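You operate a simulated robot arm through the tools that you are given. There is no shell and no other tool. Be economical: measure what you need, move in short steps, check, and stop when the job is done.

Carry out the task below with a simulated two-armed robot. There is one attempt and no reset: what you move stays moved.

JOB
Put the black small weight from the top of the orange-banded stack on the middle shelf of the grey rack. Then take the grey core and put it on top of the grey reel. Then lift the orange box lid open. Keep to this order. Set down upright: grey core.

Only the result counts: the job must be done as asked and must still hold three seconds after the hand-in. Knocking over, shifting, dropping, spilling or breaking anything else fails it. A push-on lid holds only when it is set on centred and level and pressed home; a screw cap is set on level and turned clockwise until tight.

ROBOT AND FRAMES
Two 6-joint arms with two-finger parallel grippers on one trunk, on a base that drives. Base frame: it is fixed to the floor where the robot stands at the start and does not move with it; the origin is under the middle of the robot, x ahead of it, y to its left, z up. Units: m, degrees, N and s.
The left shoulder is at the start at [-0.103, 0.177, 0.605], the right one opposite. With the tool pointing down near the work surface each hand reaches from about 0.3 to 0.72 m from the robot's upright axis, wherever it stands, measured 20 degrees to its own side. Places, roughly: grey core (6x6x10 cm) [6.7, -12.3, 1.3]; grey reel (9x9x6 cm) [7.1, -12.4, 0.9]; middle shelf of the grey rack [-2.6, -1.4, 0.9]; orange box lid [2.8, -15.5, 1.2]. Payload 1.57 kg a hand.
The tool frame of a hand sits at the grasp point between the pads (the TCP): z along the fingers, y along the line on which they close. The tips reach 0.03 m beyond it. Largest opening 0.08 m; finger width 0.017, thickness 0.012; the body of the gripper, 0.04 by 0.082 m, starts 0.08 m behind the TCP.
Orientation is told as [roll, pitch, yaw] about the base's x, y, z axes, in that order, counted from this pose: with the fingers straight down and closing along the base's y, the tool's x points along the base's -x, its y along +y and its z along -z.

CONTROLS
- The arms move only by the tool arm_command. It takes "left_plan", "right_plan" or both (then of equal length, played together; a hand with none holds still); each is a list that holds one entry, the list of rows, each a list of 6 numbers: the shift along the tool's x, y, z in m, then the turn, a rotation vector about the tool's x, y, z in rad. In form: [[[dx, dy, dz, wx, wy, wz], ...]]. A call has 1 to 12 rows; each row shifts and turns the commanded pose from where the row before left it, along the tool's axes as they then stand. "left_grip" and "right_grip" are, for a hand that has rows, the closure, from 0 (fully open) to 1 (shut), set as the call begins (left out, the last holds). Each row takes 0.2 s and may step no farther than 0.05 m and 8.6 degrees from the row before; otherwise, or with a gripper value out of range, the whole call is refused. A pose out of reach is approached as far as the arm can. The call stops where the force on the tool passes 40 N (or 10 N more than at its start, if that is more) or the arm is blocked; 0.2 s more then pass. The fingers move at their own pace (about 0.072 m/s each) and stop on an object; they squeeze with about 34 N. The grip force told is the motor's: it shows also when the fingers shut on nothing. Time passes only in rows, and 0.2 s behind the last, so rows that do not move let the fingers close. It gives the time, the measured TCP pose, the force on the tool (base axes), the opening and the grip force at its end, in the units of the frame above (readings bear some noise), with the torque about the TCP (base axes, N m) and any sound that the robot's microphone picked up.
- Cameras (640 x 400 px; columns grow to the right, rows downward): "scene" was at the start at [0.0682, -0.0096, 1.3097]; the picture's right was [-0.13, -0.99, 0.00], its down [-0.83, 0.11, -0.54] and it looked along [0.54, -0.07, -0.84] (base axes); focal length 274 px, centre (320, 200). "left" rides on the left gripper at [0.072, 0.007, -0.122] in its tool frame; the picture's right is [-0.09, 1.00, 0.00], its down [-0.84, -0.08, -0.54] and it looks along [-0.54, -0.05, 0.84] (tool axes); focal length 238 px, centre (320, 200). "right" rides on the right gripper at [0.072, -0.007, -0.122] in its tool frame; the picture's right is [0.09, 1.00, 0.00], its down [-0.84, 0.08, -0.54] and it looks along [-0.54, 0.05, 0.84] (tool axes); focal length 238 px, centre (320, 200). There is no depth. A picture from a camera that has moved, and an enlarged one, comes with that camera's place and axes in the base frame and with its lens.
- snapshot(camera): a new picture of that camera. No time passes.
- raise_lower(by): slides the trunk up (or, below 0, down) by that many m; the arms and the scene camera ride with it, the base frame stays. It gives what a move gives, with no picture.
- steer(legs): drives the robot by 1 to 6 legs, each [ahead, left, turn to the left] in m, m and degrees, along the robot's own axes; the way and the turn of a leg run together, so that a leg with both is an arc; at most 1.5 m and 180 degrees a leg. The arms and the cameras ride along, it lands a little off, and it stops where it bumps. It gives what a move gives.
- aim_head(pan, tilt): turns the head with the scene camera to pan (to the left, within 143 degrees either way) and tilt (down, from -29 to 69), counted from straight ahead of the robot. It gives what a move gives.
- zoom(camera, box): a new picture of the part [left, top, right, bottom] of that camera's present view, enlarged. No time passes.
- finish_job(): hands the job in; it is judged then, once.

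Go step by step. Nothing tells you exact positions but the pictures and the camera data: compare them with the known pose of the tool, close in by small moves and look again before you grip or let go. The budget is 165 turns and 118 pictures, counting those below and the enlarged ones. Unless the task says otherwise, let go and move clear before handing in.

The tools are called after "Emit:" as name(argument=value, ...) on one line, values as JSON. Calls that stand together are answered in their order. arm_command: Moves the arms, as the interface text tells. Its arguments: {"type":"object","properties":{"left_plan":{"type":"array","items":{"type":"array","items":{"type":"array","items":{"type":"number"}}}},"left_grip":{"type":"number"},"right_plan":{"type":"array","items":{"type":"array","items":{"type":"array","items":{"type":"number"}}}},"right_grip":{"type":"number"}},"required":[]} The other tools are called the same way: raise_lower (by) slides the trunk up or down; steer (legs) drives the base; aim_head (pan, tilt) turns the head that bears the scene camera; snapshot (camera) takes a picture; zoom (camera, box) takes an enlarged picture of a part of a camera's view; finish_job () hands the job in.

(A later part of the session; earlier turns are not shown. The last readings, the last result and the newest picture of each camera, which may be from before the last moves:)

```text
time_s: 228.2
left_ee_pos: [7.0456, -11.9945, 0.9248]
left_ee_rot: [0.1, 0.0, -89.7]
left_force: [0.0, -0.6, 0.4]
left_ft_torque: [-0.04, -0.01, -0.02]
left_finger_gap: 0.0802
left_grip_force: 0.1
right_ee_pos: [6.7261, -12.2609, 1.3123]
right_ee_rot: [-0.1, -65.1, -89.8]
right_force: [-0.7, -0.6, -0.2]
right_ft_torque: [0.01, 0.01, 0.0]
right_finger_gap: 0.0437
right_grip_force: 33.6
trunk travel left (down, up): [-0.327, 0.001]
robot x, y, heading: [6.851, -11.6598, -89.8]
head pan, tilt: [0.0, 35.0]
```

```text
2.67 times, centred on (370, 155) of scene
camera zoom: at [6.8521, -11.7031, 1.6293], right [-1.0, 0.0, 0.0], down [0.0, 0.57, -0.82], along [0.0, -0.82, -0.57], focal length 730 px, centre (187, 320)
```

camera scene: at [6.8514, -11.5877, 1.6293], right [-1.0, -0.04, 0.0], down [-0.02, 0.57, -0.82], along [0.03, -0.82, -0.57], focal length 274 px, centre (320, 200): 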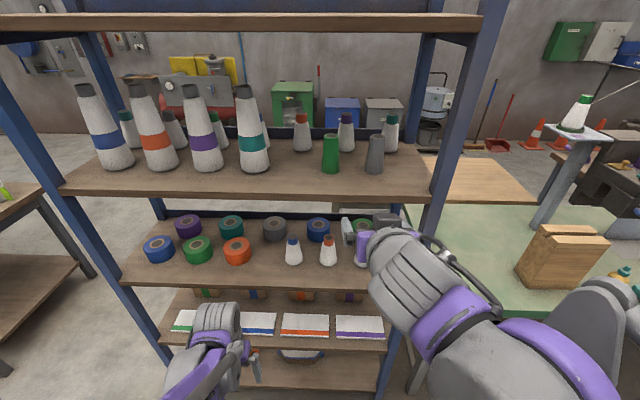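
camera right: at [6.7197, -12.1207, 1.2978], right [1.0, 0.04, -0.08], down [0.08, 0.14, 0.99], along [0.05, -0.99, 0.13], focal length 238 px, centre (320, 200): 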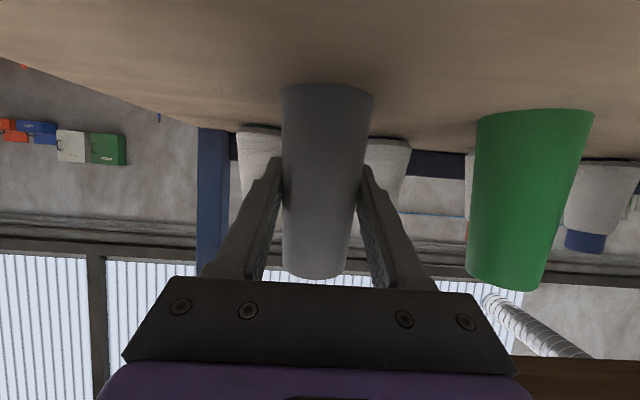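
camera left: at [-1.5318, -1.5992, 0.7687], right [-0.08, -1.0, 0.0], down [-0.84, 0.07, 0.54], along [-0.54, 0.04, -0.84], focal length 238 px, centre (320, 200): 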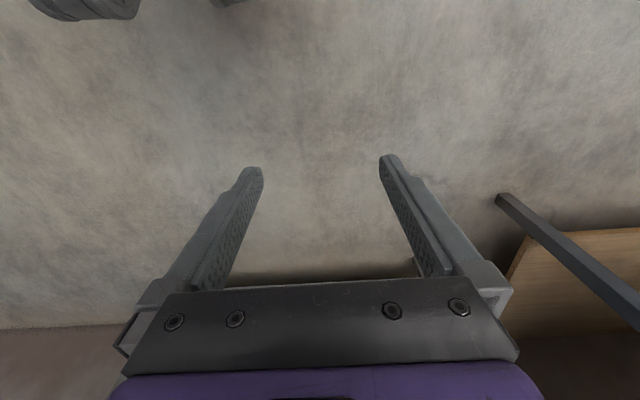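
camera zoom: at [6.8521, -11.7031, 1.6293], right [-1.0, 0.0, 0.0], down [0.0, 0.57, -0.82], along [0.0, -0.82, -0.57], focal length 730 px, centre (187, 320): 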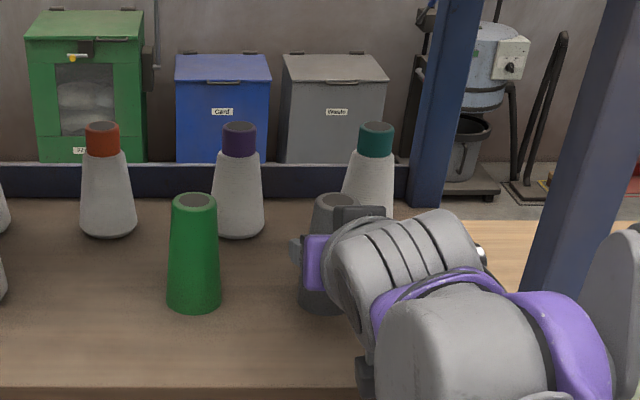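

Gripped at 44 mm. I lift it 6 cm and withdraw from the shelf.

Emit:
arm_command(right_plan=[[[-0.0136, 0, -0.0063, 0, 0, 0], [-0.0182, 0, -0.0084, 0, 0, 0], [-0.0182, 0, -0.0084, 0, 0, 0], [0.0168, 0, -0.0363, 0, 0, 0], [0.0168, 0, -0.0363, 0, 0, 0], [0.0168, 0, -0.0363, 0, 0, 0], [0.0168, 0, -0.0363, 0, 0, 0], [0.0168, 0, -0.0363, 0, 0, 0], [0.0084, 0, -0.0182, 0, 0, 0], [0, 0, 0, 0, 0, 0]]])

Emit:
snapshot(camera="right")

Emit:
snapshot(camera="scene")

```text
time_s: 230.4
left_ee_pos: [7.0457, -11.9948, 0.9241]
left_ee_rot: [0.0, 0.0, -89.8]
left_force: [-0.2, -0.6, -0.9]
left_ft_torque: [0.0, -0.01, -0.02]
left_finger_gap: 0.0797
left_grip_force: 0.0
right_ee_pos: [6.7263, -12.0426, 1.3678]
right_ee_rot: [-0.1, -65.1, -89.7]
right_force: [-0.2, 0.4, -0.2]
right_ft_torque: [-0.01, 0.01, -0.01]
right_finger_gap: 0.0436
right_grip_force: 33.9
trunk travel left (down, up): [-0.327, 0.001]
robot x, y, heading: [6.8497, -11.6616, -89.3]
head pan, tilt: [0.0, 35.0]
```

```text
59 pictures are left
camera right: at [6.7192, -11.9012, 1.3536], right [1.0, 0.04, -0.08], down [0.08, 0.14, 0.99], along [0.05, -0.99, 0.13], focal length 238 px, centre (320, 200)
```

right: 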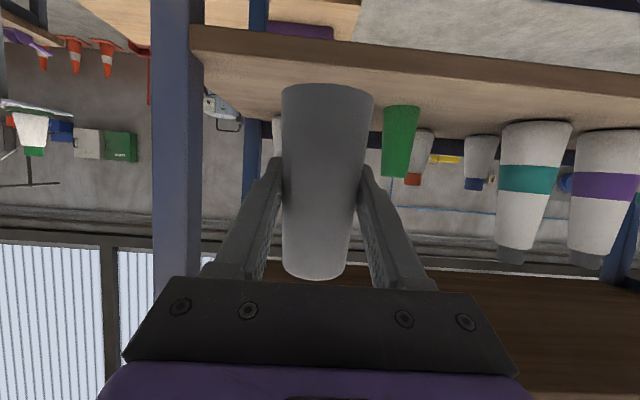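

```text
58 pictures are left
camera scene: at [6.8523, -11.7034, 1.6293], right [-1.0, 0.0, 0.0], down [0.0, 0.57, -0.82], along [0.0, -0.82, -0.57], focal length 274 px, centre (320, 200)
```

scene: 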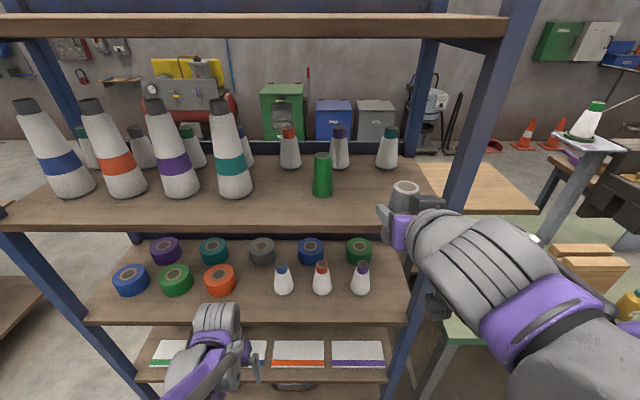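

The core is held upright. I pull back a bit more, lower it to z≈1.01 in front of the rack, then strafe the base 0.34 m left.

Emit:
arm_command(right_plan=[[[0.0126, 0, -0.0272, 0, 0, 0], [0.0409, 0, 0.0189, 0, 0, 0], [0.0409, 0, 0.0189, 0, 0, 0], [0.0409, 0, 0.0189, 0, 0, 0], [0.0409, 0, 0.0189, 0, 0, 0], [0.0409, 0, 0.0189, 0, 0, 0], [0.0409, 0, 0.0189, 0, 0, 0], [0.0409, 0, 0.0189, 0, 0, 0], [0.0318, 0, 0.0147, 0, 0, 0], [0, 0, 0, 0, 0, 0]]])

Emit:
steer(legs=[[0, 0.34, 0]])

Emit:
snapshot(camera="right")

Emit:
snapshot(camera="scene")

```text
time_s: 232.6
left_ee_pos: [7.0438, -11.9936, 0.9238]
left_ee_rot: [0.0, 0.0, -89.8]
left_force: [0.2, -0.9, 0.5]
left_ft_torque: [-0.03, -0.04, 0.01]
left_finger_gap: 0.0801
left_grip_force: 0.0
right_ee_pos: [6.7255, -12.0137, 1.0185]
right_ee_rot: [0.1, -65.1, -89.8]
right_force: [0.5, 0.1, -1.7]
right_ft_torque: [0.0, -0.01, 0.0]
right_finger_gap: 0.0436
right_grip_force: 34.2
trunk travel left (down, up): [-0.327, 0.001]
robot x, y, heading: [6.8507, -11.658, -89.6]
head pan, tilt: [0.0, 35.0]
```

```text
time_s: 236.2
left_ee_pos: [7.392, -11.9917, 0.9232]
left_ee_rot: [-0.1, 0.1, -89.5]
left_force: [0.5, 0.3, -0.7]
left_ft_torque: [0.01, -0.01, 0.04]
left_finger_gap: 0.0803
left_grip_force: 0.1
right_ee_pos: [7.0729, -12.0117, 1.0186]
right_ee_rot: [0.0, -65.0, -89.5]
right_force: [0.1, -0.6, 0.2]
right_ft_torque: [0.0, 0.02, -0.03]
right_finger_gap: 0.0437
right_grip_force: 34.1
trunk travel left (down, up): [-0.327, 0.001]
robot x, y, heading: [7.1977, -11.6564, -89.5]
head pan, tilt: [0.0, 35.0]
```

```text
57 pictures are left
camera right: at [7.0661, -11.8704, 1.0042], right [1.0, 0.05, -0.08], down [0.08, 0.14, 0.99], along [0.06, -0.99, 0.13], focal length 238 px, centre (320, 200)
```

right: 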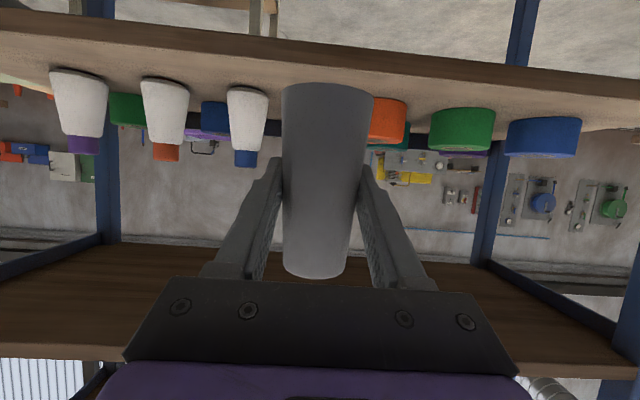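

```text
56 pictures are left
camera scene: at [7.1984, -11.7012, 1.6293], right [-1.0, -0.01, 0.0], down [0.0, 0.57, -0.82], along [0.01, -0.82, -0.57], focal length 274 px, centre (320, 200)
```

scene: 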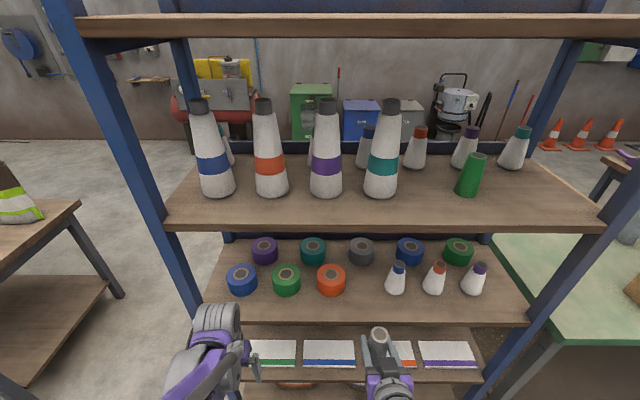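

Now in front of the gap. I zoom to measure the reel and the core's axis from here.

Emit:
zoom(camera="scene", box=[300, 220, 460, 320])

Emit:
zoom(camera="scene", box=[320, 300, 480, 400])

```text
4.00 times, centred on (380, 270) of scene
camera zoom: at [7.1984, -11.7012, 1.6293], right [-1.0, -0.01, 0.0], down [0.0, 0.57, -0.82], along [0.01, -0.82, -0.57], focal length 1094 px, centre (80, -80)
```

zoom: 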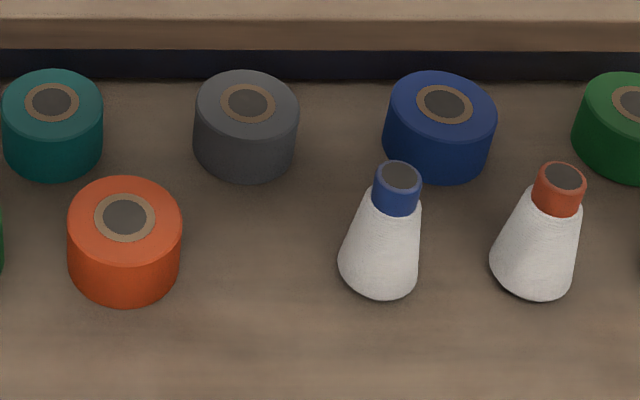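

```text
4.00 times, centred on (400, 350) of scene
camera zoom: at [7.1984, -11.7012, 1.6293], right [-1.0, -0.01, 0.0], down [0.0, 0.57, -0.82], along [0.01, -0.82, -0.57], focal length 1094 px, centre (0, -400)
```

zoom: 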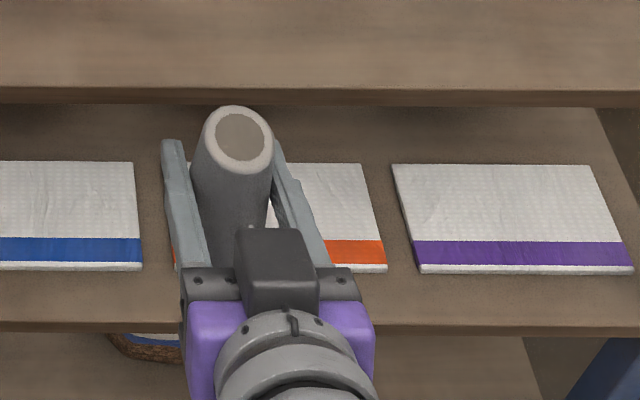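

In this view the gap spans x 6.99–7.12 and the reel sits at x≈7.056, y≈-12.42. I centre on that and advance 0.2 m through the gap, above the front row.

Emit:
arm_command(right_plan=[[[0, -0.0195, 0, 0, 0, 0], [-0.0168, 0, 0.0363, 0, 0, 0], [-0.0168, 0, 0.0363, 0, 0, 0], [-0.0168, 0, 0.0363, 0, 0, 0], [-0.0168, 0, 0.0363, 0, 0, 0], [-0.0168, 0, 0.0363, 0, 0, 0], [0, 0, 0, 0, 0, 0]]])

Emit:
snapshot(camera="right")

Emit:
snapshot(camera="scene")

```text
time_s: 237.8
left_ee_pos: [7.3927, -11.9913, 0.9238]
left_ee_rot: [0.1, -0.1, -89.7]
left_force: [0.0, 0.0, -0.4]
left_ft_torque: [-0.03, 0.0, 0.0]
left_finger_gap: 0.0797
left_grip_force: 0.0
right_ee_pos: [7.056, -12.2132, 1.0188]
right_ee_rot: [0.0, -65.1, -89.6]
right_force: [0.8, 0.1, 0.2]
right_ft_torque: [0.0, 0.02, 0.02]
right_finger_gap: 0.0437
right_grip_force: 34.0
trunk travel left (down, up): [-0.327, 0.001]
robot x, y, heading: [7.1963, -11.6567, -89.7]
head pan, tilt: [0.0, 35.0]
```

```text
53 pictures are left
camera right: at [7.0482, -12.071, 1.004], right [1.0, 0.05, -0.08], down [0.08, 0.14, 0.99], along [0.06, -0.99, 0.14], focal length 238 px, centre (320, 200)
```

right: 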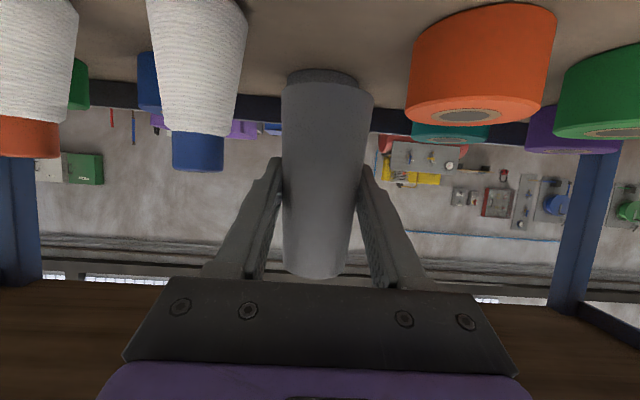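

```text
52 pictures are left
camera scene: at [7.1984, -11.7003, 1.6293], right [-1.0, -0.01, 0.0], down [0.0, 0.57, -0.82], along [0.01, -0.82, -0.57], focal length 274 px, centre (320, 200)
```

scene: 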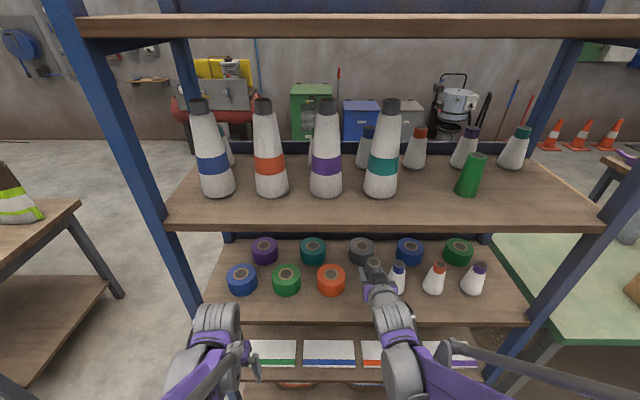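

The core is aligned with the reel (x≈7.058), its axis about 9 mm ahead of the TCP. I advance another 0.19 m to bring it over the reel.

Emit:
arm_command(right_plan=[[[-0.016, 0.0015, 0.0345, 0, 0, 0], [-0.016, 0, 0.0345, 0, 0, 0], [-0.016, 0, 0.0345, 0, 0, 0], [-0.016, 0, 0.0345, 0, 0, 0], [-0.016, 0, 0.0345, 0, 0, 0], [0, 0, 0, 0, 0, 0]]])

Emit:
snapshot(camera="right")

Emit:
zoom(camera="scene", box=[300, 220, 460, 320])

```text
time_s: 239.2
left_ee_pos: [7.3921, -11.9914, 0.925]
left_ee_rot: [-0.1, 0.0, -89.6]
left_force: [-0.3, 0.2, -0.5]
left_ft_torque: [0.0, -0.04, -0.02]
left_finger_gap: 0.0798
left_grip_force: 0.1
right_ee_pos: [7.0571, -12.402, 1.017]
right_ee_rot: [0.0, -65.1, -89.5]
right_force: [0.0, 0.4, 0.2]
right_ft_torque: [0.01, -0.01, 0.03]
right_finger_gap: 0.0435
right_grip_force: 34.0
trunk travel left (down, up): [-0.327, 0.001]
robot x, y, heading: [7.1982, -11.6561, -89.5]
head pan, tilt: [0.0, 35.0]
```

```text
51 pictures are left
camera right: at [7.0492, -12.2609, 1.0031], right [1.0, 0.05, -0.08], down [0.08, 0.14, 0.99], along [0.06, -0.99, 0.14], focal length 238 px, centre (320, 200)
```

right: 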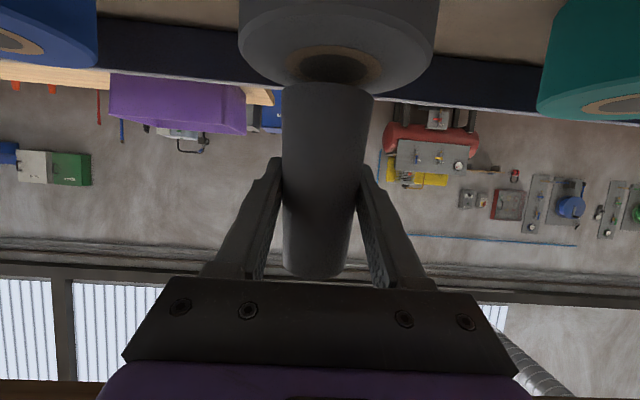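

```text
4.00 times, centred on (380, 270) of scene
camera zoom: at [7.1984, -11.7006, 1.6293], right [-1.0, -0.01, 0.0], down [0.0, 0.57, -0.82], along [0.01, -0.82, -0.57], focal length 1094 px, centre (80, -80)
```

zoom: 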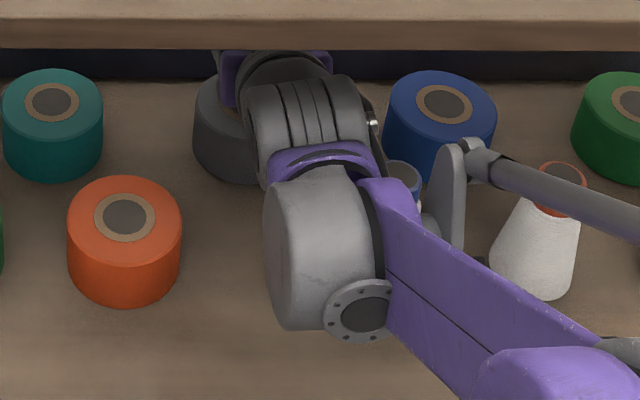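

The near view corrects the reel: top centre about [7.058, -12.397, 0.950], with the core base about 1.6 cm above it and 6 mm too far back. I correct and lower 1 cm, then look.

Emit:
arm_command(right_plan=[[[0.0025, 0.002, -0.0054, 0, 0, 0], [0.0045, 0, 0.0021, 0, 0, 0], [0.0045, 0, 0.0021, 0, 0, 0], [0, 0, 0, 0, 0, 0]]])

Emit:
snapshot(camera="right")

```text
time_s: 240.2
left_ee_pos: [7.392, -11.9916, 0.924]
left_ee_rot: [-0.1, 0.0, -89.6]
left_force: [0.1, 0.3, -0.5]
left_ft_torque: [0.02, -0.03, 0.04]
left_finger_gap: 0.08
left_grip_force: 0.0
right_ee_pos: [7.0596, -12.3955, 1.0075]
right_ee_rot: [-0.2, -65.2, -89.5]
right_force: [0.3, -0.2, -1.0]
right_ft_torque: [-0.02, -0.02, 0.0]
right_finger_gap: 0.0439
right_grip_force: 33.9
trunk travel left (down, up): [-0.327, 0.001]
robot x, y, heading: [7.1979, -11.6581, -89.5]
head pan, tilt: [0.0, 35.0]
```

```text
49 pictures are left
camera right: at [7.0523, -12.2542, 0.9932], right [1.0, 0.05, -0.08], down [0.08, 0.14, 0.99], along [0.06, -0.99, 0.14], focal length 238 px, centre (320, 200)
```

right: 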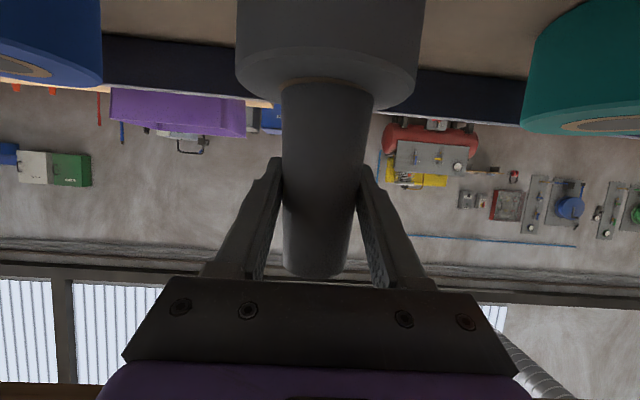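

Emit:
zoom(camera="right", box=[220, 20, 440, 160])

```text
2.86 times, centred on (330, 90) of right
camera zoom: at [7.0523, -12.2542, 0.9932], right [1.0, 0.05, -0.08], down [0.08, 0.14, 0.99], along [0.06, -0.99, 0.14], focal length 681 px, centre (291, 514)
```

zoom: 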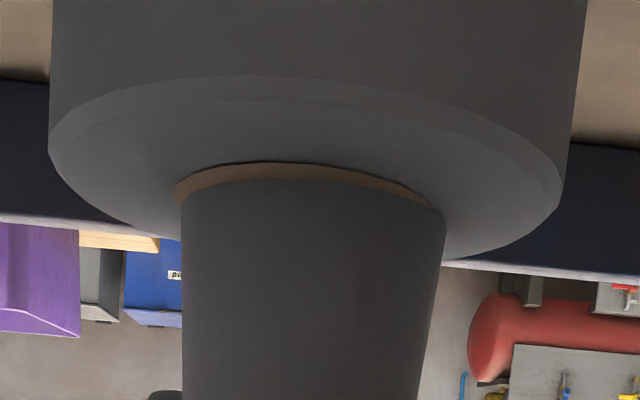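

The core base is centred on the reel to within a few millimetres, hanging just above it. I lower in small steps to contact.

Emit:
arm_command(right_plan=[[[0.0018, -0.0015, 0.0008, 0, 0, 0], [0.0009, 0, 0.0004, 0, 0, 0], [0, 0, 0, 0, 0, 0]]])

Emit:
arm_command(right_plan=[[[0.0009, 0, 0.0004, 0, 0, 0], [0.0009, 0, 0.0004, 0, 0, 0], [0, 0, 0, 0, 0, 0]]])

Emit:
zoom(camera="right", box=[220, 20, 440, 160])

```text
time_s: 241.0
left_ee_pos: [7.3933, -11.9912, 0.9249]
left_ee_rot: [0.0, 0.0, -89.6]
left_force: [1.0, 0.7, -0.2]
left_ft_torque: [-0.02, 0.0, -0.02]
left_finger_gap: 0.0798
left_grip_force: 0.0
right_ee_pos: [7.0587, -12.3945, 1.0074]
right_ee_rot: [-0.1, -65.4, -89.5]
right_force: [0.2, -4.3, 15.9]
right_ft_torque: [-0.15, -0.07, -0.01]
right_finger_gap: 0.0436
right_grip_force: 34.0
trunk travel left (down, up): [-0.327, 0.001]
robot x, y, heading: [7.1948, -11.6564, -89.6]
head pan, tilt: [0.0, 35.0]
```

```text
time_s: 241.8
left_ee_pos: [7.3941, -11.9892, 0.9246]
left_ee_rot: [0.1, -0.3, -89.6]
left_force: [0.0, 0.4, -1.6]
left_ft_torque: [0.0, 0.02, -0.04]
left_finger_gap: 0.0798
left_grip_force: 0.1
right_ee_pos: [7.0587, -12.3949, 1.0069]
right_ee_rot: [-0.1, -65.5, -89.4]
right_force: [2.0, -5.9, 31.9]
right_ft_torque: [-0.02, -0.06, -0.02]
right_finger_gap: 0.0438
right_grip_force: 34.2
trunk travel left (down, up): [-0.327, 0.001]
robot x, y, heading: [7.1973, -11.6577, -89.7]
head pan, tilt: [0.0, 35.0]
```

```text
2.86 times, centred on (330, 90) of right
camera zoom: at [7.0515, -12.2534, 0.9915], right [1.0, 0.05, -0.08], down [0.08, 0.15, 0.99], along [0.06, -0.99, 0.14], focal length 681 px, centre (291, 514)
```

zoom: 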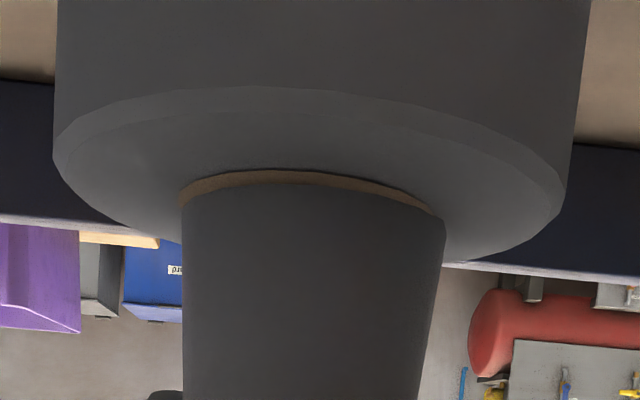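

Contact, level, but the core sits about 7 mm too far back relative to the reel's centre. I lift a few millimetres, draw it forward 7 mm and lower again.

Emit:
arm_command(right_plan=[[[-0.0073, 0, -0.0034, 0, 0, 0], [0.0029, 0, -0.0064, 0, 0, 0], [0, 0, 0, 0, 0, 0]]])

Emit:
zoom(camera="right", box=[220, 20, 440, 160])

Emit:
arm_command(right_plan=[[[0.0027, 0, 0.0013, 0, 0, 0], [0.0018, 0, 0.0008, 0, 0, 0], [0, 0, 0, 0, 0, 0]]])

Emit:
zoom(camera="right", box=[220, 20, 440, 160])

```text
time_s: 242.6
left_ee_pos: [7.3924, -11.9918, 0.9243]
left_ee_rot: [0.0, 0.0, -89.6]
left_force: [0.2, 0.1, -0.7]
left_ft_torque: [0.02, 0.0, -0.03]
left_finger_gap: 0.0801
left_grip_force: 0.2
right_ee_pos: [7.0569, -12.3875, 1.0118]
right_ee_rot: [-0.1, -64.9, -89.7]
right_force: [0.0, -0.2, 0.3]
right_ft_torque: [-0.02, 0.02, 0.02]
right_finger_gap: 0.0435
right_grip_force: 34.3
trunk travel left (down, up): [-0.327, 0.001]
robot x, y, heading: [7.196, -11.6596, -89.5]
head pan, tilt: [0.0, 35.0]
```

```text
2.86 times, centred on (330, 90) of right
camera zoom: at [7.0497, -12.2477, 0.9963], right [1.0, 0.05, -0.08], down [0.08, 0.14, 0.99], along [0.06, -0.99, 0.13], focal length 681 px, centre (291, 514)
```

zoom: 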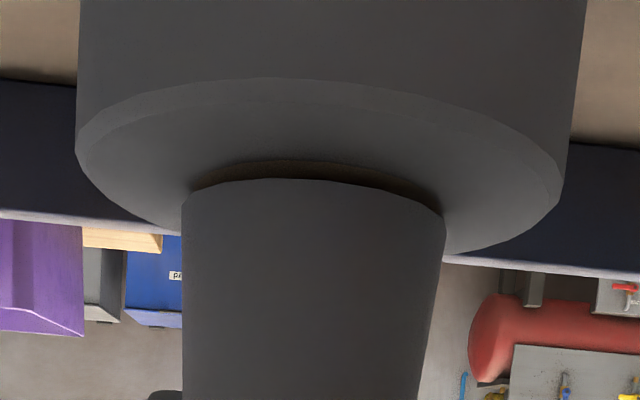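

```text
time_s: 243.4
left_ee_pos: [7.3918, -11.9907, 0.9251]
left_ee_rot: [0.1, -0.1, -89.6]
left_force: [0.0, -0.3, -0.8]
left_ft_torque: [0.03, 0.01, 0.0]
left_finger_gap: 0.0799
left_grip_force: 0.1
right_ee_pos: [7.0585, -12.3887, 1.0064]
right_ee_rot: [-0.1, -65.2, -89.5]
right_force: [-0.5, 1.1, 11.8]
right_ft_torque: [0.11, 0.08, -0.01]
right_finger_gap: 0.0436
right_grip_force: 33.8
trunk travel left (down, up): [-0.327, 0.001]
robot x, y, heading: [7.2003, -11.6558, -89.7]
head pan, tilt: [0.0, 35.0]
```

```text
2.86 times, centred on (330, 90) of right
camera zoom: at [7.0506, -12.2477, 0.9923], right [1.0, 0.05, -0.08], down [0.08, 0.14, 0.99], along [0.06, -0.99, 0.14], focal length 681 px, centre (291, 514)
```

zoom: 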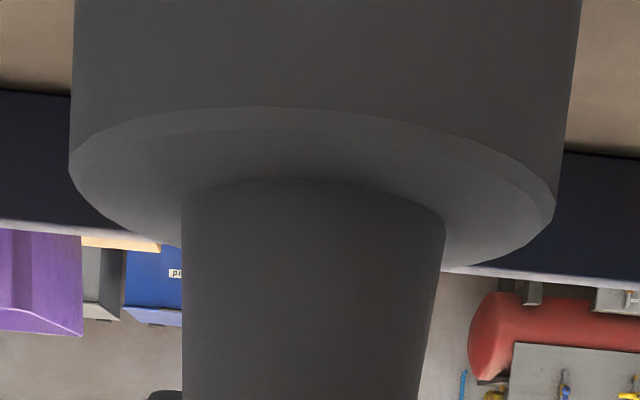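

The core now covers the reel's ring concentrically and rests with 12 N. I relax slightly and open to about 64 mm.

Emit:
arm_command(right_plan=[[[-0.0005, 0, -0.0002, 0, 0, 0], [0, 0, 0, 0, 0, 0]]])

Emit:
arm_command(right_plan=[[[0, 0, 0, 0, 0, 0], [0, 0, 0, 0, 0, 0], [0, 0, 0, 0, 0, 0]]], right_grip=0.2)

Emit:
snapshot(camera="right")

```text
time_s: 244.0
left_ee_pos: [7.3919, -11.9911, 0.9241]
left_ee_rot: [0.0, -0.1, -89.6]
left_force: [-0.5, -0.1, 0.6]
left_ft_torque: [-0.02, 0.01, 0.0]
left_finger_gap: 0.0796
left_grip_force: 0.0
right_ee_pos: [7.0579, -12.3894, 1.0084]
right_ee_rot: [-0.1, -65.1, -89.5]
right_force: [-0.5, 1.5, 9.9]
right_ft_torque: [0.05, 0.05, 0.0]
right_finger_gap: 0.0437
right_grip_force: 33.9
trunk travel left (down, up): [-0.327, 0.001]
robot x, y, heading: [7.1972, -11.6536, -90.0]
head pan, tilt: [0.0, 35.0]
```

```text
time_s: 244.8
left_ee_pos: [7.3921, -11.9918, 0.9236]
left_ee_rot: [0.0, 0.0, -89.6]
left_force: [0.2, -0.4, -0.8]
left_ft_torque: [0.02, -0.05, 0.02]
left_finger_gap: 0.0798
left_grip_force: 0.1
right_ee_pos: [7.0576, -12.3908, 1.0057]
right_ee_rot: [0.0, -65.1, -89.4]
right_force: [0.3, 0.1, 0.0]
right_ft_torque: [-0.02, 0.0, -0.04]
right_finger_gap: 0.0641
right_grip_force: 0.0
trunk travel left (down, up): [-0.327, 0.001]
robot x, y, heading: [7.1968, -11.6581, -89.5]
head pan, tilt: [0.0, 35.0]
```

```text
44 pictures are left
camera right: at [7.0506, -12.2487, 0.9917], right [1.0, 0.05, -0.08], down [0.08, 0.14, 0.99], along [0.06, -0.99, 0.13], focal length 238 px, centre (320, 200)
```

right: 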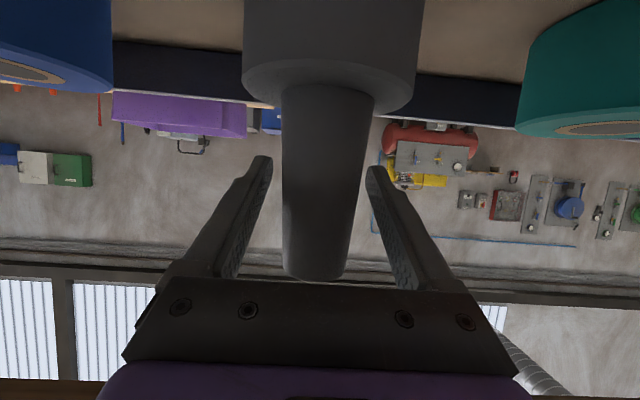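

The core stands free on the reel. I withdraw straight back out of the rack.

Emit:
arm_command(right_plan=[[[0.0084, 0, -0.0182, 0, 0, 0], [0.0141, 0, -0.0375, 0, 0, 0], [0.0141, 0, -0.0375, 0, 0, 0], [0.0141, 0, -0.0375, 0, 0, 0], [0.0168, 0, -0.0363, 0, 0, 0], [0.0168, 0, -0.0363, 0, 0, 0], [0.0168, 0, -0.0363, 0, 0, 0], [0.0168, 0, -0.0363, 0, 0, 0], [0.0168, 0, -0.0363, 0, 0, 0], [0.0168, 0, -0.0363, 0, 0, 0]]])

Emit:
snapshot(camera="scene")

Emit:
zoom(camera="scene", box=[200, 220, 520, 400])

```text
time_s: 247.0
left_ee_pos: [7.3922, -11.99, 0.9242]
left_ee_rot: [0.0, -0.1, -89.5]
left_force: [-0.4, 0.1, 0.4]
left_ft_torque: [-0.04, 0.01, 0.0]
left_finger_gap: 0.08
left_grip_force: 0.0
right_ee_pos: [7.0544, -12.0075, 1.017]
right_ee_rot: [0.0, -65.1, -89.6]
right_force: [-0.6, -0.1, 1.1]
right_ft_torque: [0.03, 0.02, -0.03]
right_finger_gap: 0.0637
right_grip_force: 0.0
trunk travel left (down, up): [-0.327, 0.001]
robot x, y, heading: [7.1988, -11.6538, -89.4]
head pan, tilt: [0.0, 35.0]
```

```text
43 pictures are left
camera scene: at [7.1978, -11.6986, 1.6293], right [-1.0, -0.01, 0.0], down [0.0, 0.57, -0.82], along [0.01, -0.82, -0.57], focal length 274 px, centre (320, 200)
```

scene: 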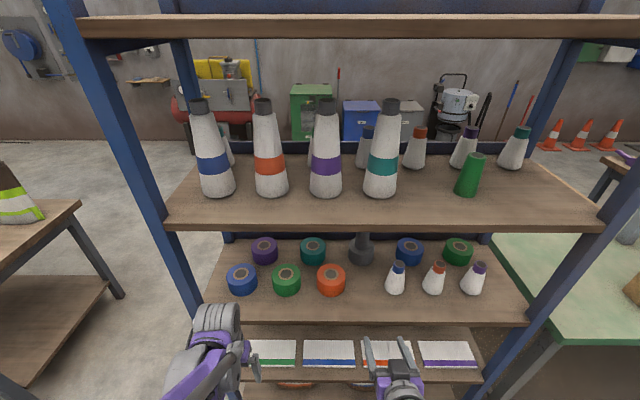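

```text
2.00 times, centred on (360, 310) of scene
camera zoom: at [7.1978, -11.6986, 1.6293], right [-1.0, -0.01, 0.0], down [0.0, 0.57, -0.82], along [0.01, -0.82, -0.57], focal length 547 px, centre (240, -20)
```

zoom: 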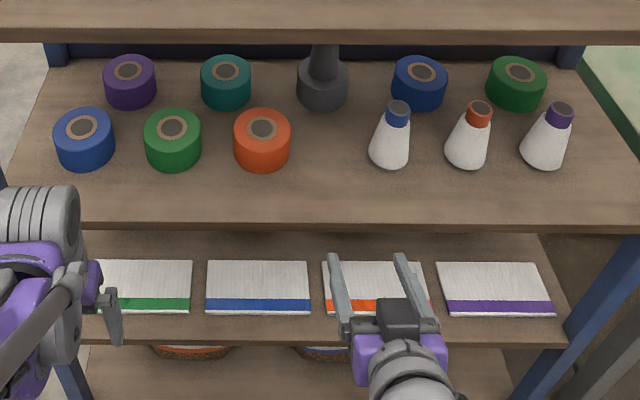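

Job two looks good: core upright on the reel, everything else in place. I back off slightly and strafe back along the lane to the gap between tables near x≈3.4.

Emit:
steer(legs=[[-0.15, 0, 0], [0, -1.3, 0], [0, -1.3, 0], [0, -1.17, 0]])

Emit:
aim_head(pan=0, tilt=30)

Emit:
snapshot(camera="scene")

```text
time_s: 281.0
left_ee_pos: [3.6286, -11.9382, 0.9243]
left_ee_rot: [0.0, 0.0, -88.1]
left_force: [0.4, -0.1, -0.2]
left_ft_torque: [-0.01, -0.01, -0.02]
left_finger_gap: 0.0797
left_grip_force: 0.0
right_ee_pos: [3.2922, -11.9668, 1.0181]
right_ee_rot: [0.0, -65.1, -88.1]
right_force: [0.2, 0.6, -0.4]
right_ft_torque: [0.03, 0.02, 0.02]
right_finger_gap: 0.064
right_grip_force: 0.0
trunk travel left (down, up): [-0.327, 0.001]
robot x, y, heading: [3.4291, -11.6079, -88.1]
head pan, tilt: [0.0, 35.0]
```

```text
time_s: 281.6
left_ee_pos: [3.6278, -11.9397, 0.9242]
left_ee_rot: [0.0, 0.1, -88.1]
left_force: [-0.1, 0.1, 0.6]
left_ft_torque: [0.01, -0.01, 0.03]
left_finger_gap: 0.08
left_grip_force: 0.1
right_ee_pos: [3.2921, -11.9667, 1.017]
right_ee_rot: [0.0, -65.1, -88.0]
right_force: [-1.0, -0.5, -0.3]
right_ft_torque: [-0.01, -0.03, 0.0]
right_finger_gap: 0.0644
right_grip_force: 0.0
trunk travel left (down, up): [-0.327, 0.001]
robot x, y, heading: [3.4268, -11.6089, -88.1]
head pan, tilt: [0.0, 30.0]
```

```text
41 pictures are left
camera scene: at [3.4273, -11.6563, 1.6371], right [-1.0, -0.03, 0.0], down [-0.02, 0.5, -0.87], along [0.03, -0.87, -0.5], focal length 274 px, centre (320, 200)
```

scene: 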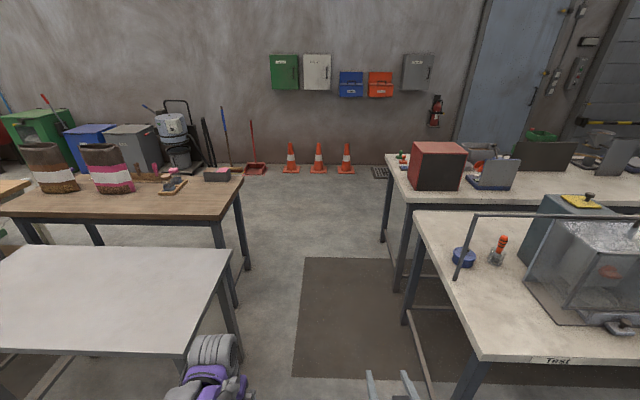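

The gap between the tables spans x 2.97–3.87, and I stand centred on it. I check how far my elbows stick out before entering.

Emit:
aim_head(pan=-60, tilt=60)

Emit:
snapshot(camera="scene")

Emit:
aim_head(pan=60, tilt=60)

Emit:
snapshot(camera="scene")

```text
time_s: 282.9
left_ee_pos: [3.6281, -11.9398, 0.9234]
left_ee_rot: [0.0, 0.0, -88.1]
left_force: [-0.7, 1.1, 0.2]
left_ft_torque: [0.0, 0.02, 0.05]
left_finger_gap: 0.0799
left_grip_force: 0.1
right_ee_pos: [3.2916, -11.9661, 1.0165]
right_ee_rot: [0.1, -65.1, -88.0]
right_force: [0.0, 0.0, 0.3]
right_ft_torque: [0.0, -0.04, 0.0]
right_finger_gap: 0.0639
right_grip_force: 0.2
trunk travel left (down, up): [-0.327, 0.001]
robot x, y, heading: [3.4233, -11.6084, -88.1]
head pan, tilt: [-60.0, 60.0]
```

```text
40 pictures are left
camera scene: at [3.3678, -11.6011, 1.595], right [-0.53, 0.85, 0.0], down [0.74, 0.46, -0.5], along [-0.42, -0.26, -0.87], focal length 274 px, centre (320, 200)
```

scene: 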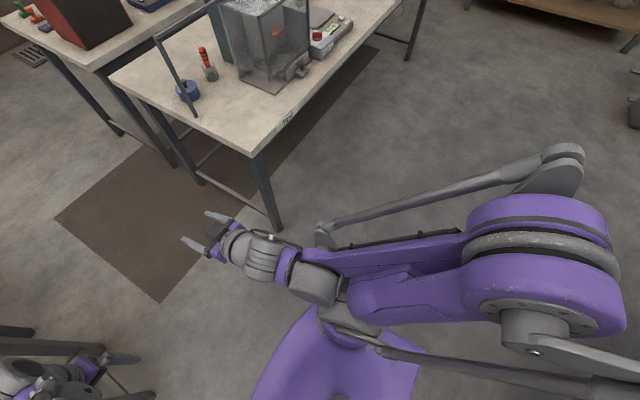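

```text
time_s: 284.9
left_ee_pos: [3.629, -11.9395, 0.9235]
left_ee_rot: [0.1, 0.0, -88.1]
left_force: [0.7, 0.8, -0.9]
left_ft_torque: [0.02, -0.05, 0.02]
left_finger_gap: 0.08
left_grip_force: 0.1
right_ee_pos: [3.2926, -11.9671, 1.0165]
right_ee_rot: [0.0, -65.1, -88.1]
right_force: [0.8, 0.2, -0.1]
right_ft_torque: [0.01, 0.0, 0.0]
right_finger_gap: 0.0637
right_grip_force: 0.0
trunk travel left (down, up): [-0.327, 0.001]
robot x, y, heading: [3.4242, -11.6042, -88.1]
head pan, tilt: [60.0, 60.0]
```

```text
39 pictures are left
camera scene: at [3.4832, -11.5974, 1.595], right [-0.47, -0.88, 0.0], down [-0.76, 0.41, -0.5], along [0.44, -0.24, -0.87], focal length 274 px, centre (320, 200)
```

scene: 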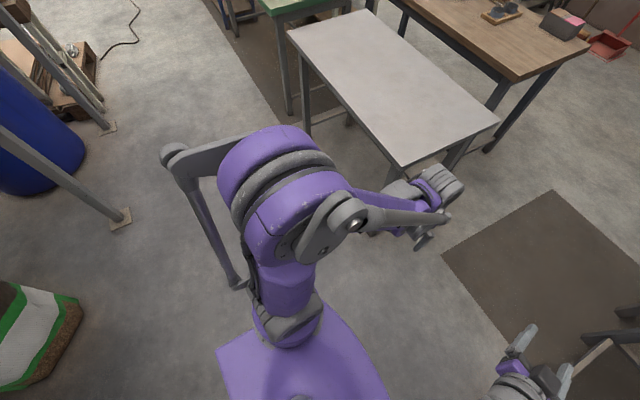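

Elbows reach about ±0.43 m at over 1 m height, above the tables; the gap suffices. I straighten the heading and drive in 1.3 m, then verify.

Emit:
steer(legs=[[0, 0, -2], [1.3, 0, 0]])

Emit:
aim_head(pan=-15, tilt=22)

Emit:
snapshot(camera="scene")

```text
time_s: 291.7
left_ee_pos: [3.6198, -13.2088, 0.9244]
left_ee_rot: [0.0, -0.1, -89.8]
left_force: [0.1, -0.4, -0.3]
left_ft_torque: [0.04, 0.0, 0.03]
left_finger_gap: 0.0801
left_grip_force: 0.0
right_ee_pos: [3.2833, -13.2257, 1.0163]
right_ee_rot: [0.0, -65.2, -89.8]
right_force: [0.0, -0.3, 0.8]
right_ft_torque: [-0.01, 0.03, -0.02]
right_finger_gap: 0.0641
right_grip_force: 0.1
trunk travel left (down, up): [-0.327, 0.001]
robot x, y, heading: [3.4239, -12.8763, -89.8]
head pan, tilt: [60.0, 60.0]
```

```text
time_s: 293.1
left_ee_pos: [3.62, -13.2084, 0.923]
left_ee_rot: [0.0, 0.0, -89.8]
left_force: [0.2, 0.1, -0.2]
left_ft_torque: [0.0, 0.01, -0.01]
left_finger_gap: 0.0799
left_grip_force: 0.1
right_ee_pos: [3.282, -13.2272, 1.0177]
right_ee_rot: [0.0, -65.0, -89.8]
right_force: [0.7, -1.0, 0.1]
right_ft_torque: [0.03, -0.01, -0.01]
right_finger_gap: 0.0639
right_grip_force: 0.1
trunk travel left (down, up): [-0.327, 0.001]
robot x, y, heading: [3.4256, -12.8729, -89.7]
head pan, tilt: [-15.0, 22.0]
```

```text
38 pictures are left
camera scene: at [3.4029, -12.9194, 1.6499], right [-0.97, 0.26, 0.0], down [0.1, 0.36, -0.93], along [-0.24, -0.9, -0.37], focal length 274 px, centre (320, 200)
```

scene: 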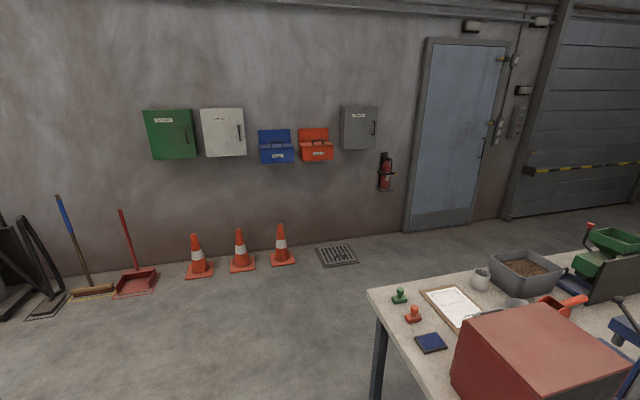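

Emit:
zoom(camera="scene", box=[250, 115, 350, 175])

```text
6.40 times, centred on (300, 145) of scene
camera zoom: at [3.4029, -12.9194, 1.6499], right [-0.97, 0.26, 0.0], down [0.1, 0.36, -0.93], along [-0.24, -0.9, -0.37], focal length 1751 px, centre (448, 552)
```

zoom: 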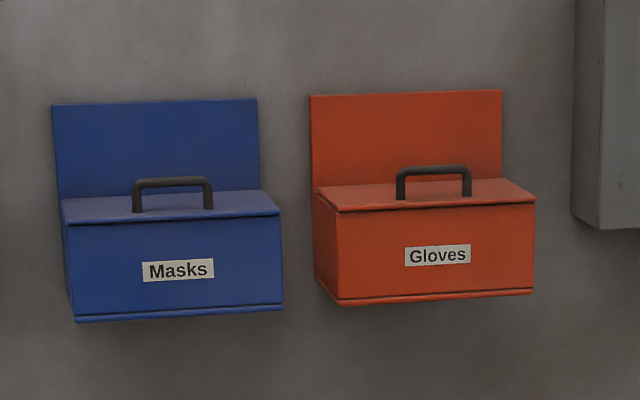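

The orange "Gloves" box has a flat lid hinged at its back plate with a bar handle on top; it's at about x 2.75, y -15.45, z 1.2. I drive past the tables and strafe to stand before it.

Emit:
steer(legs=[[1.3, 0, 0], [0.4, 0, 0], [0, -0.52, 0]])

Emit:
aim_head(pan=0, tilt=30)

Emit:
snapshot(camera="scene")

Emit:
snapshot(camera="right")

```text
time_s: 306.5
left_ee_pos: [3.0967, -14.923, 0.9245]
left_ee_rot: [0.0, 0.0, -90.2]
left_force: [0.0, -0.1, -0.3]
left_ft_torque: [0.01, 0.01, -0.01]
left_finger_gap: 0.0798
left_grip_force: 0.0
right_ee_pos: [2.7598, -14.9363, 1.0167]
right_ee_rot: [0.1, -65.2, -90.2]
right_force: [0.5, -0.1, 0.5]
right_ft_torque: [0.02, -0.02, 0.03]
right_finger_gap: 0.0641
right_grip_force: 0.2
trunk travel left (down, up): [-0.327, 0.001]
robot x, y, heading: [2.9073, -14.5877, -90.1]
head pan, tilt: [-15.0, 22.0]
```

```text
time_s: 307.2
left_ee_pos: [3.0961, -14.9228, 0.9244]
left_ee_rot: [0.0, 0.0, -90.3]
left_force: [0.0, -0.2, 0.2]
left_ft_torque: [-0.02, -0.01, 0.01]
left_finger_gap: 0.0803
left_grip_force: 0.0
right_ee_pos: [2.759, -14.9372, 1.018]
right_ee_rot: [0.0, -65.1, -90.4]
right_force: [-0.2, -0.5, 0.7]
right_ft_torque: [-0.03, -0.02, -0.04]
right_finger_gap: 0.0644
right_grip_force: 0.1
trunk travel left (down, up): [-0.327, 0.001]
robot x, y, heading: [2.9053, -14.5839, -90.3]
head pan, tilt: [0.0, 30.0]
```

```text
36 pictures are left
camera scene: at [2.9061, -14.6321, 1.6371], right [-1.0, 0.01, 0.0], down [0.0, 0.5, -0.87], along [-0.01, -0.87, -0.5], focal length 274 px, centre (320, 200)
```

scene: 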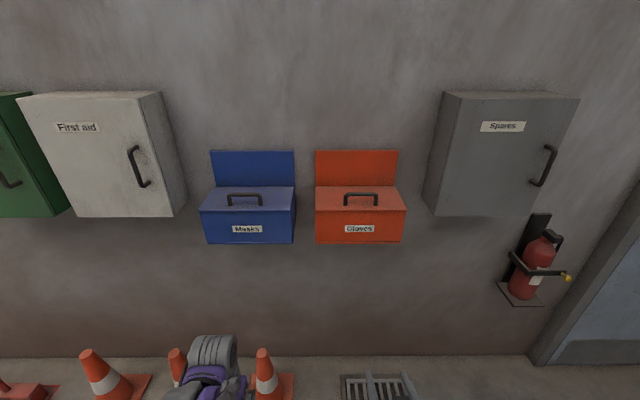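

```text
35 pictures are left
camera right: at [2.7538, -14.7955, 1.0025], right [1.0, 0.03, -0.08], down [0.08, 0.14, 0.99], along [0.04, -0.99, 0.13], focal length 238 px, centre (320, 200)
```

right: 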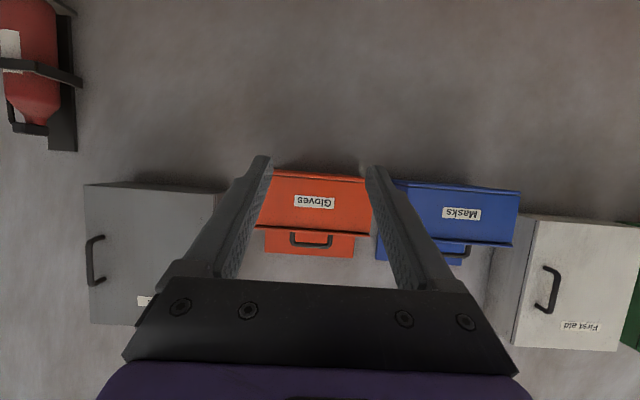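

Both cameras see the orange box. I zoom for exact measurements of handle, lid and front.

Emit:
zoom(camera="scene", box=[300, 145, 420, 250])

Emit:
zoom(camera="right", box=[240, 155, 400, 265])

```text
3.81 times, centred on (360, 198) of scene
camera zoom: at [2.9061, -14.6321, 1.6371], right [-1.0, 0.01, 0.0], down [0.0, 0.5, -0.87], along [-0.01, -0.87, -0.5], focal length 1042 px, centre (168, 210)
```

zoom: 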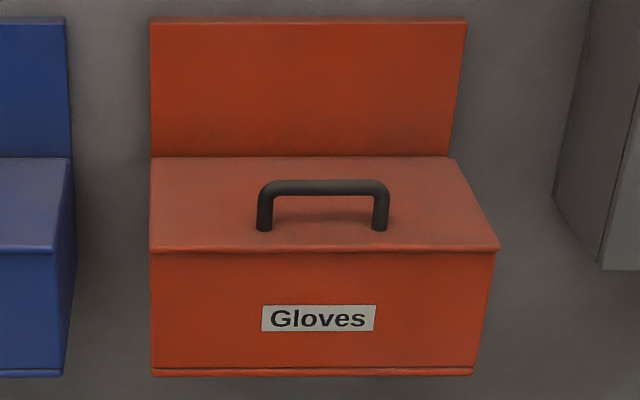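

```text
3.64 times, centred on (320, 210) of right
camera zoom: at [2.7538, -14.7955, 1.0025], right [1.0, 0.03, -0.08], down [0.08, 0.14, 0.99], along [0.04, -0.99, 0.13], focal length 867 px, centre (320, 164)
```

zoom: 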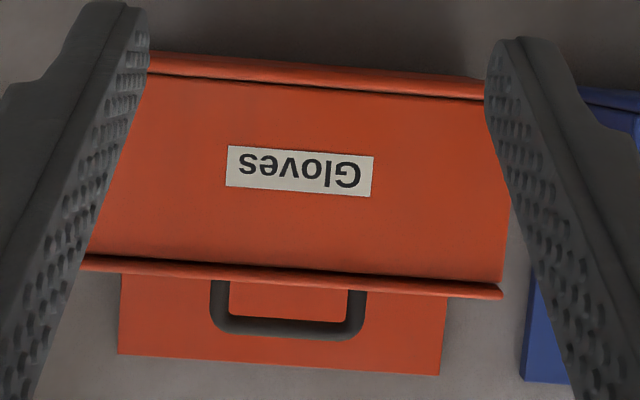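

Handle bar centre is about [2.769, -15.412, 1.211], lid top z≈1.165, front edge y≈-15.389, hinge y≈-15.554. I drive 0.25 m closer, then close the right fingers and level them to hook under the bar.

Emit:
steer(legs=[[0.25, 0, 0.3]])

Emit:
arm_command(right_plan=[[[-0.0363, 0, -0.0168, 0, 0, 0], [-0.0363, 0, -0.0168, 0, 0, 0], [-0.0363, 0, -0.0168, 0, 0, 0], [-0.0363, 0, -0.0168, 0, 0, 0], [0, 0, 0, 0, -0.1455, 0], [0, 0, 0, 0, -0.1455, 0], [0, 0, 0, 0, -0.1455, 0], [0, 0, 0, 0, 0, 0]]], right_grip=1)

Emit:
snapshot(camera="right")

Emit:
snapshot(camera="scene")

```text
time_s: 309.1
left_ee_pos: [3.0969, -15.1655, 0.9243]
left_ee_rot: [-0.1, 0.0, -90.0]
left_force: [0.1, 0.6, -1.0]
left_ft_torque: [-0.01, 0.04, 0.01]
left_finger_gap: 0.0801
left_grip_force: 0.0
right_ee_pos: [2.7587, -15.182, 1.017]
right_ee_rot: [-0.1, -65.0, -90.0]
right_force: [1.1, 1.5, 0.5]
right_ft_torque: [-0.01, 0.01, -0.01]
right_finger_gap: 0.0642
right_grip_force: 0.1
trunk travel left (down, up): [-0.327, 0.001]
robot x, y, heading: [2.9051, -14.8314, -90.0]
head pan, tilt: [0.0, 30.0]
```

```text
time_s: 310.9
left_ee_pos: [3.0983, -15.1658, 0.9239]
left_ee_rot: [0.1, -0.1, -89.9]
left_force: [0.4, -0.2, -0.2]
left_ft_torque: [0.03, 0.02, 0.01]
left_finger_gap: 0.0799
left_grip_force: 0.0
right_ee_pos: [2.7605, -15.1834, 1.1763]
right_ee_rot: [-159.1, -89.9, 69.1]
right_force: [0.3, -0.2, -0.2]
right_ft_torque: [0.02, -0.03, 0.03]
right_finger_gap: 0.0
right_grip_force: 21.5
trunk travel left (down, up): [-0.327, 0.001]
robot x, y, heading: [2.9075, -14.8307, -89.8]
head pan, tilt: [0.0, 30.0]
```

```text
32 pictures are left
camera right: at [2.7538, -15.0614, 1.1033], right [1.0, 0.0, -0.09], down [0.08, 0.54, 0.84], along [0.05, -0.84, 0.54], focal length 238 px, centre (320, 200)
```

right: 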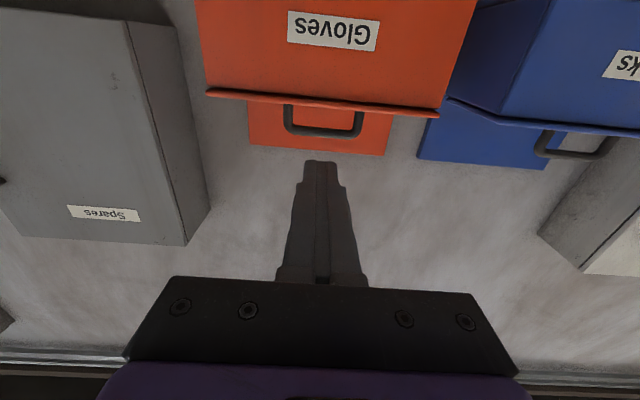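

```text
31 pictures are left
camera scene: at [2.9056, -14.8777, 1.6371], right [-1.0, 0.0, 0.0], down [0.0, 0.5, -0.87], along [0.0, -0.87, -0.5], focal length 274 px, centre (320, 200)
```

scene: 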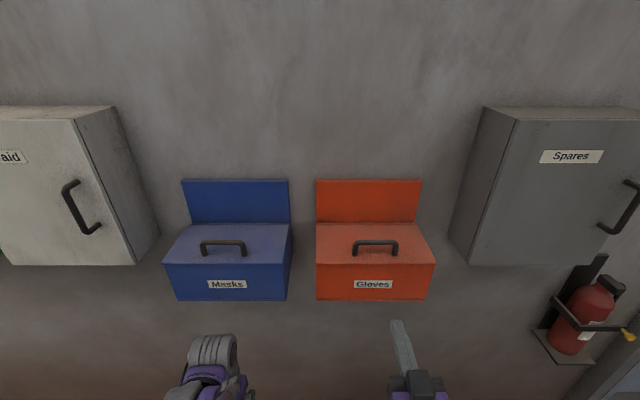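

Bar confirmed at [2.769, -15.412, 1.209], lid top 1.167. I set the hand to x 2.769, z 1.186 and move up to just in front of the handle.

Emit:
arm_command(right_plan=[[[-0.0095, 0.008, 0.0, 0, 0, 0], [0, 0, 0.045, 0, 0, 0], [0, 0, 0.045, 0, 0, 0], [0, 0, 0.045, 0, 0, 0], [0, 0, 0, 0, 0, 0]]])

Emit:
snapshot(camera="right")

Emit:
zoom(camera="scene", box=[300, 170, 460, 310])

```text
time_s: 312.1
left_ee_pos: [3.0973, -15.1668, 0.9242]
left_ee_rot: [-0.1, 0.0, -89.9]
left_force: [-0.2, -0.1, 0.7]
left_ft_torque: [-0.02, -0.02, 0.0]
left_finger_gap: 0.08
left_grip_force: 0.1
right_ee_pos: [2.7687, -15.3189, 1.1867]
right_ee_rot: [-179.0, -89.9, 89.0]
right_force: [-0.6, -1.0, -0.4]
right_ft_torque: [0.0, 0.05, -0.01]
right_finger_gap: 0.0002
right_grip_force: 21.3
trunk travel left (down, up): [-0.327, 0.001]
robot x, y, heading: [2.9017, -14.8348, -90.1]
head pan, tilt: [0.0, 30.0]
```

```text
30 pictures are left
camera right: at [2.7627, -15.1961, 1.1139], right [1.0, 0.0, -0.09], down [0.08, 0.54, 0.84], along [0.05, -0.84, 0.54], focal length 238 px, centre (320, 200)
```

right: 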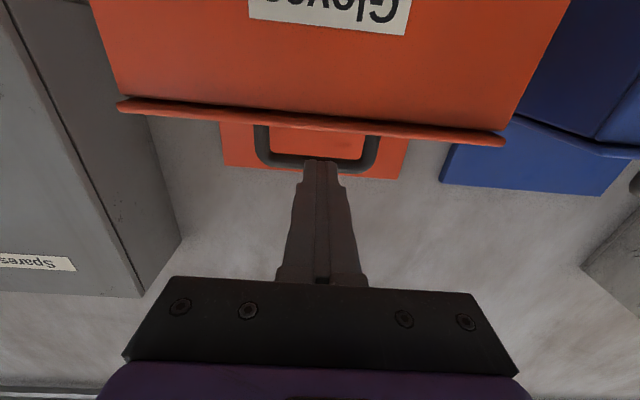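

```text
2.86 times, centred on (380, 240) of scene
camera zoom: at [2.9055, -14.8768, 1.6371], right [-1.0, 0.0, 0.0], down [0.0, 0.5, -0.87], along [0.0, -0.87, -0.5], focal length 782 px, centre (149, 86)
```

zoom: 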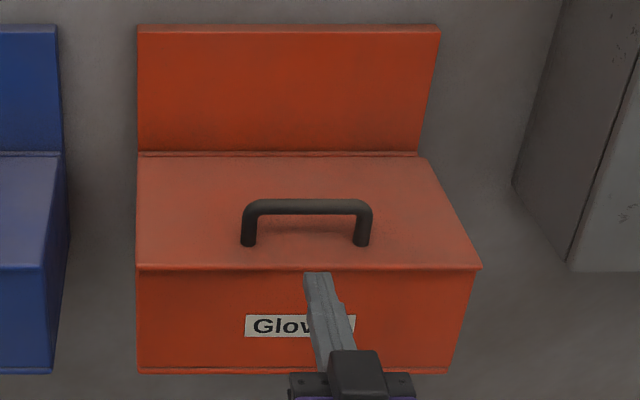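

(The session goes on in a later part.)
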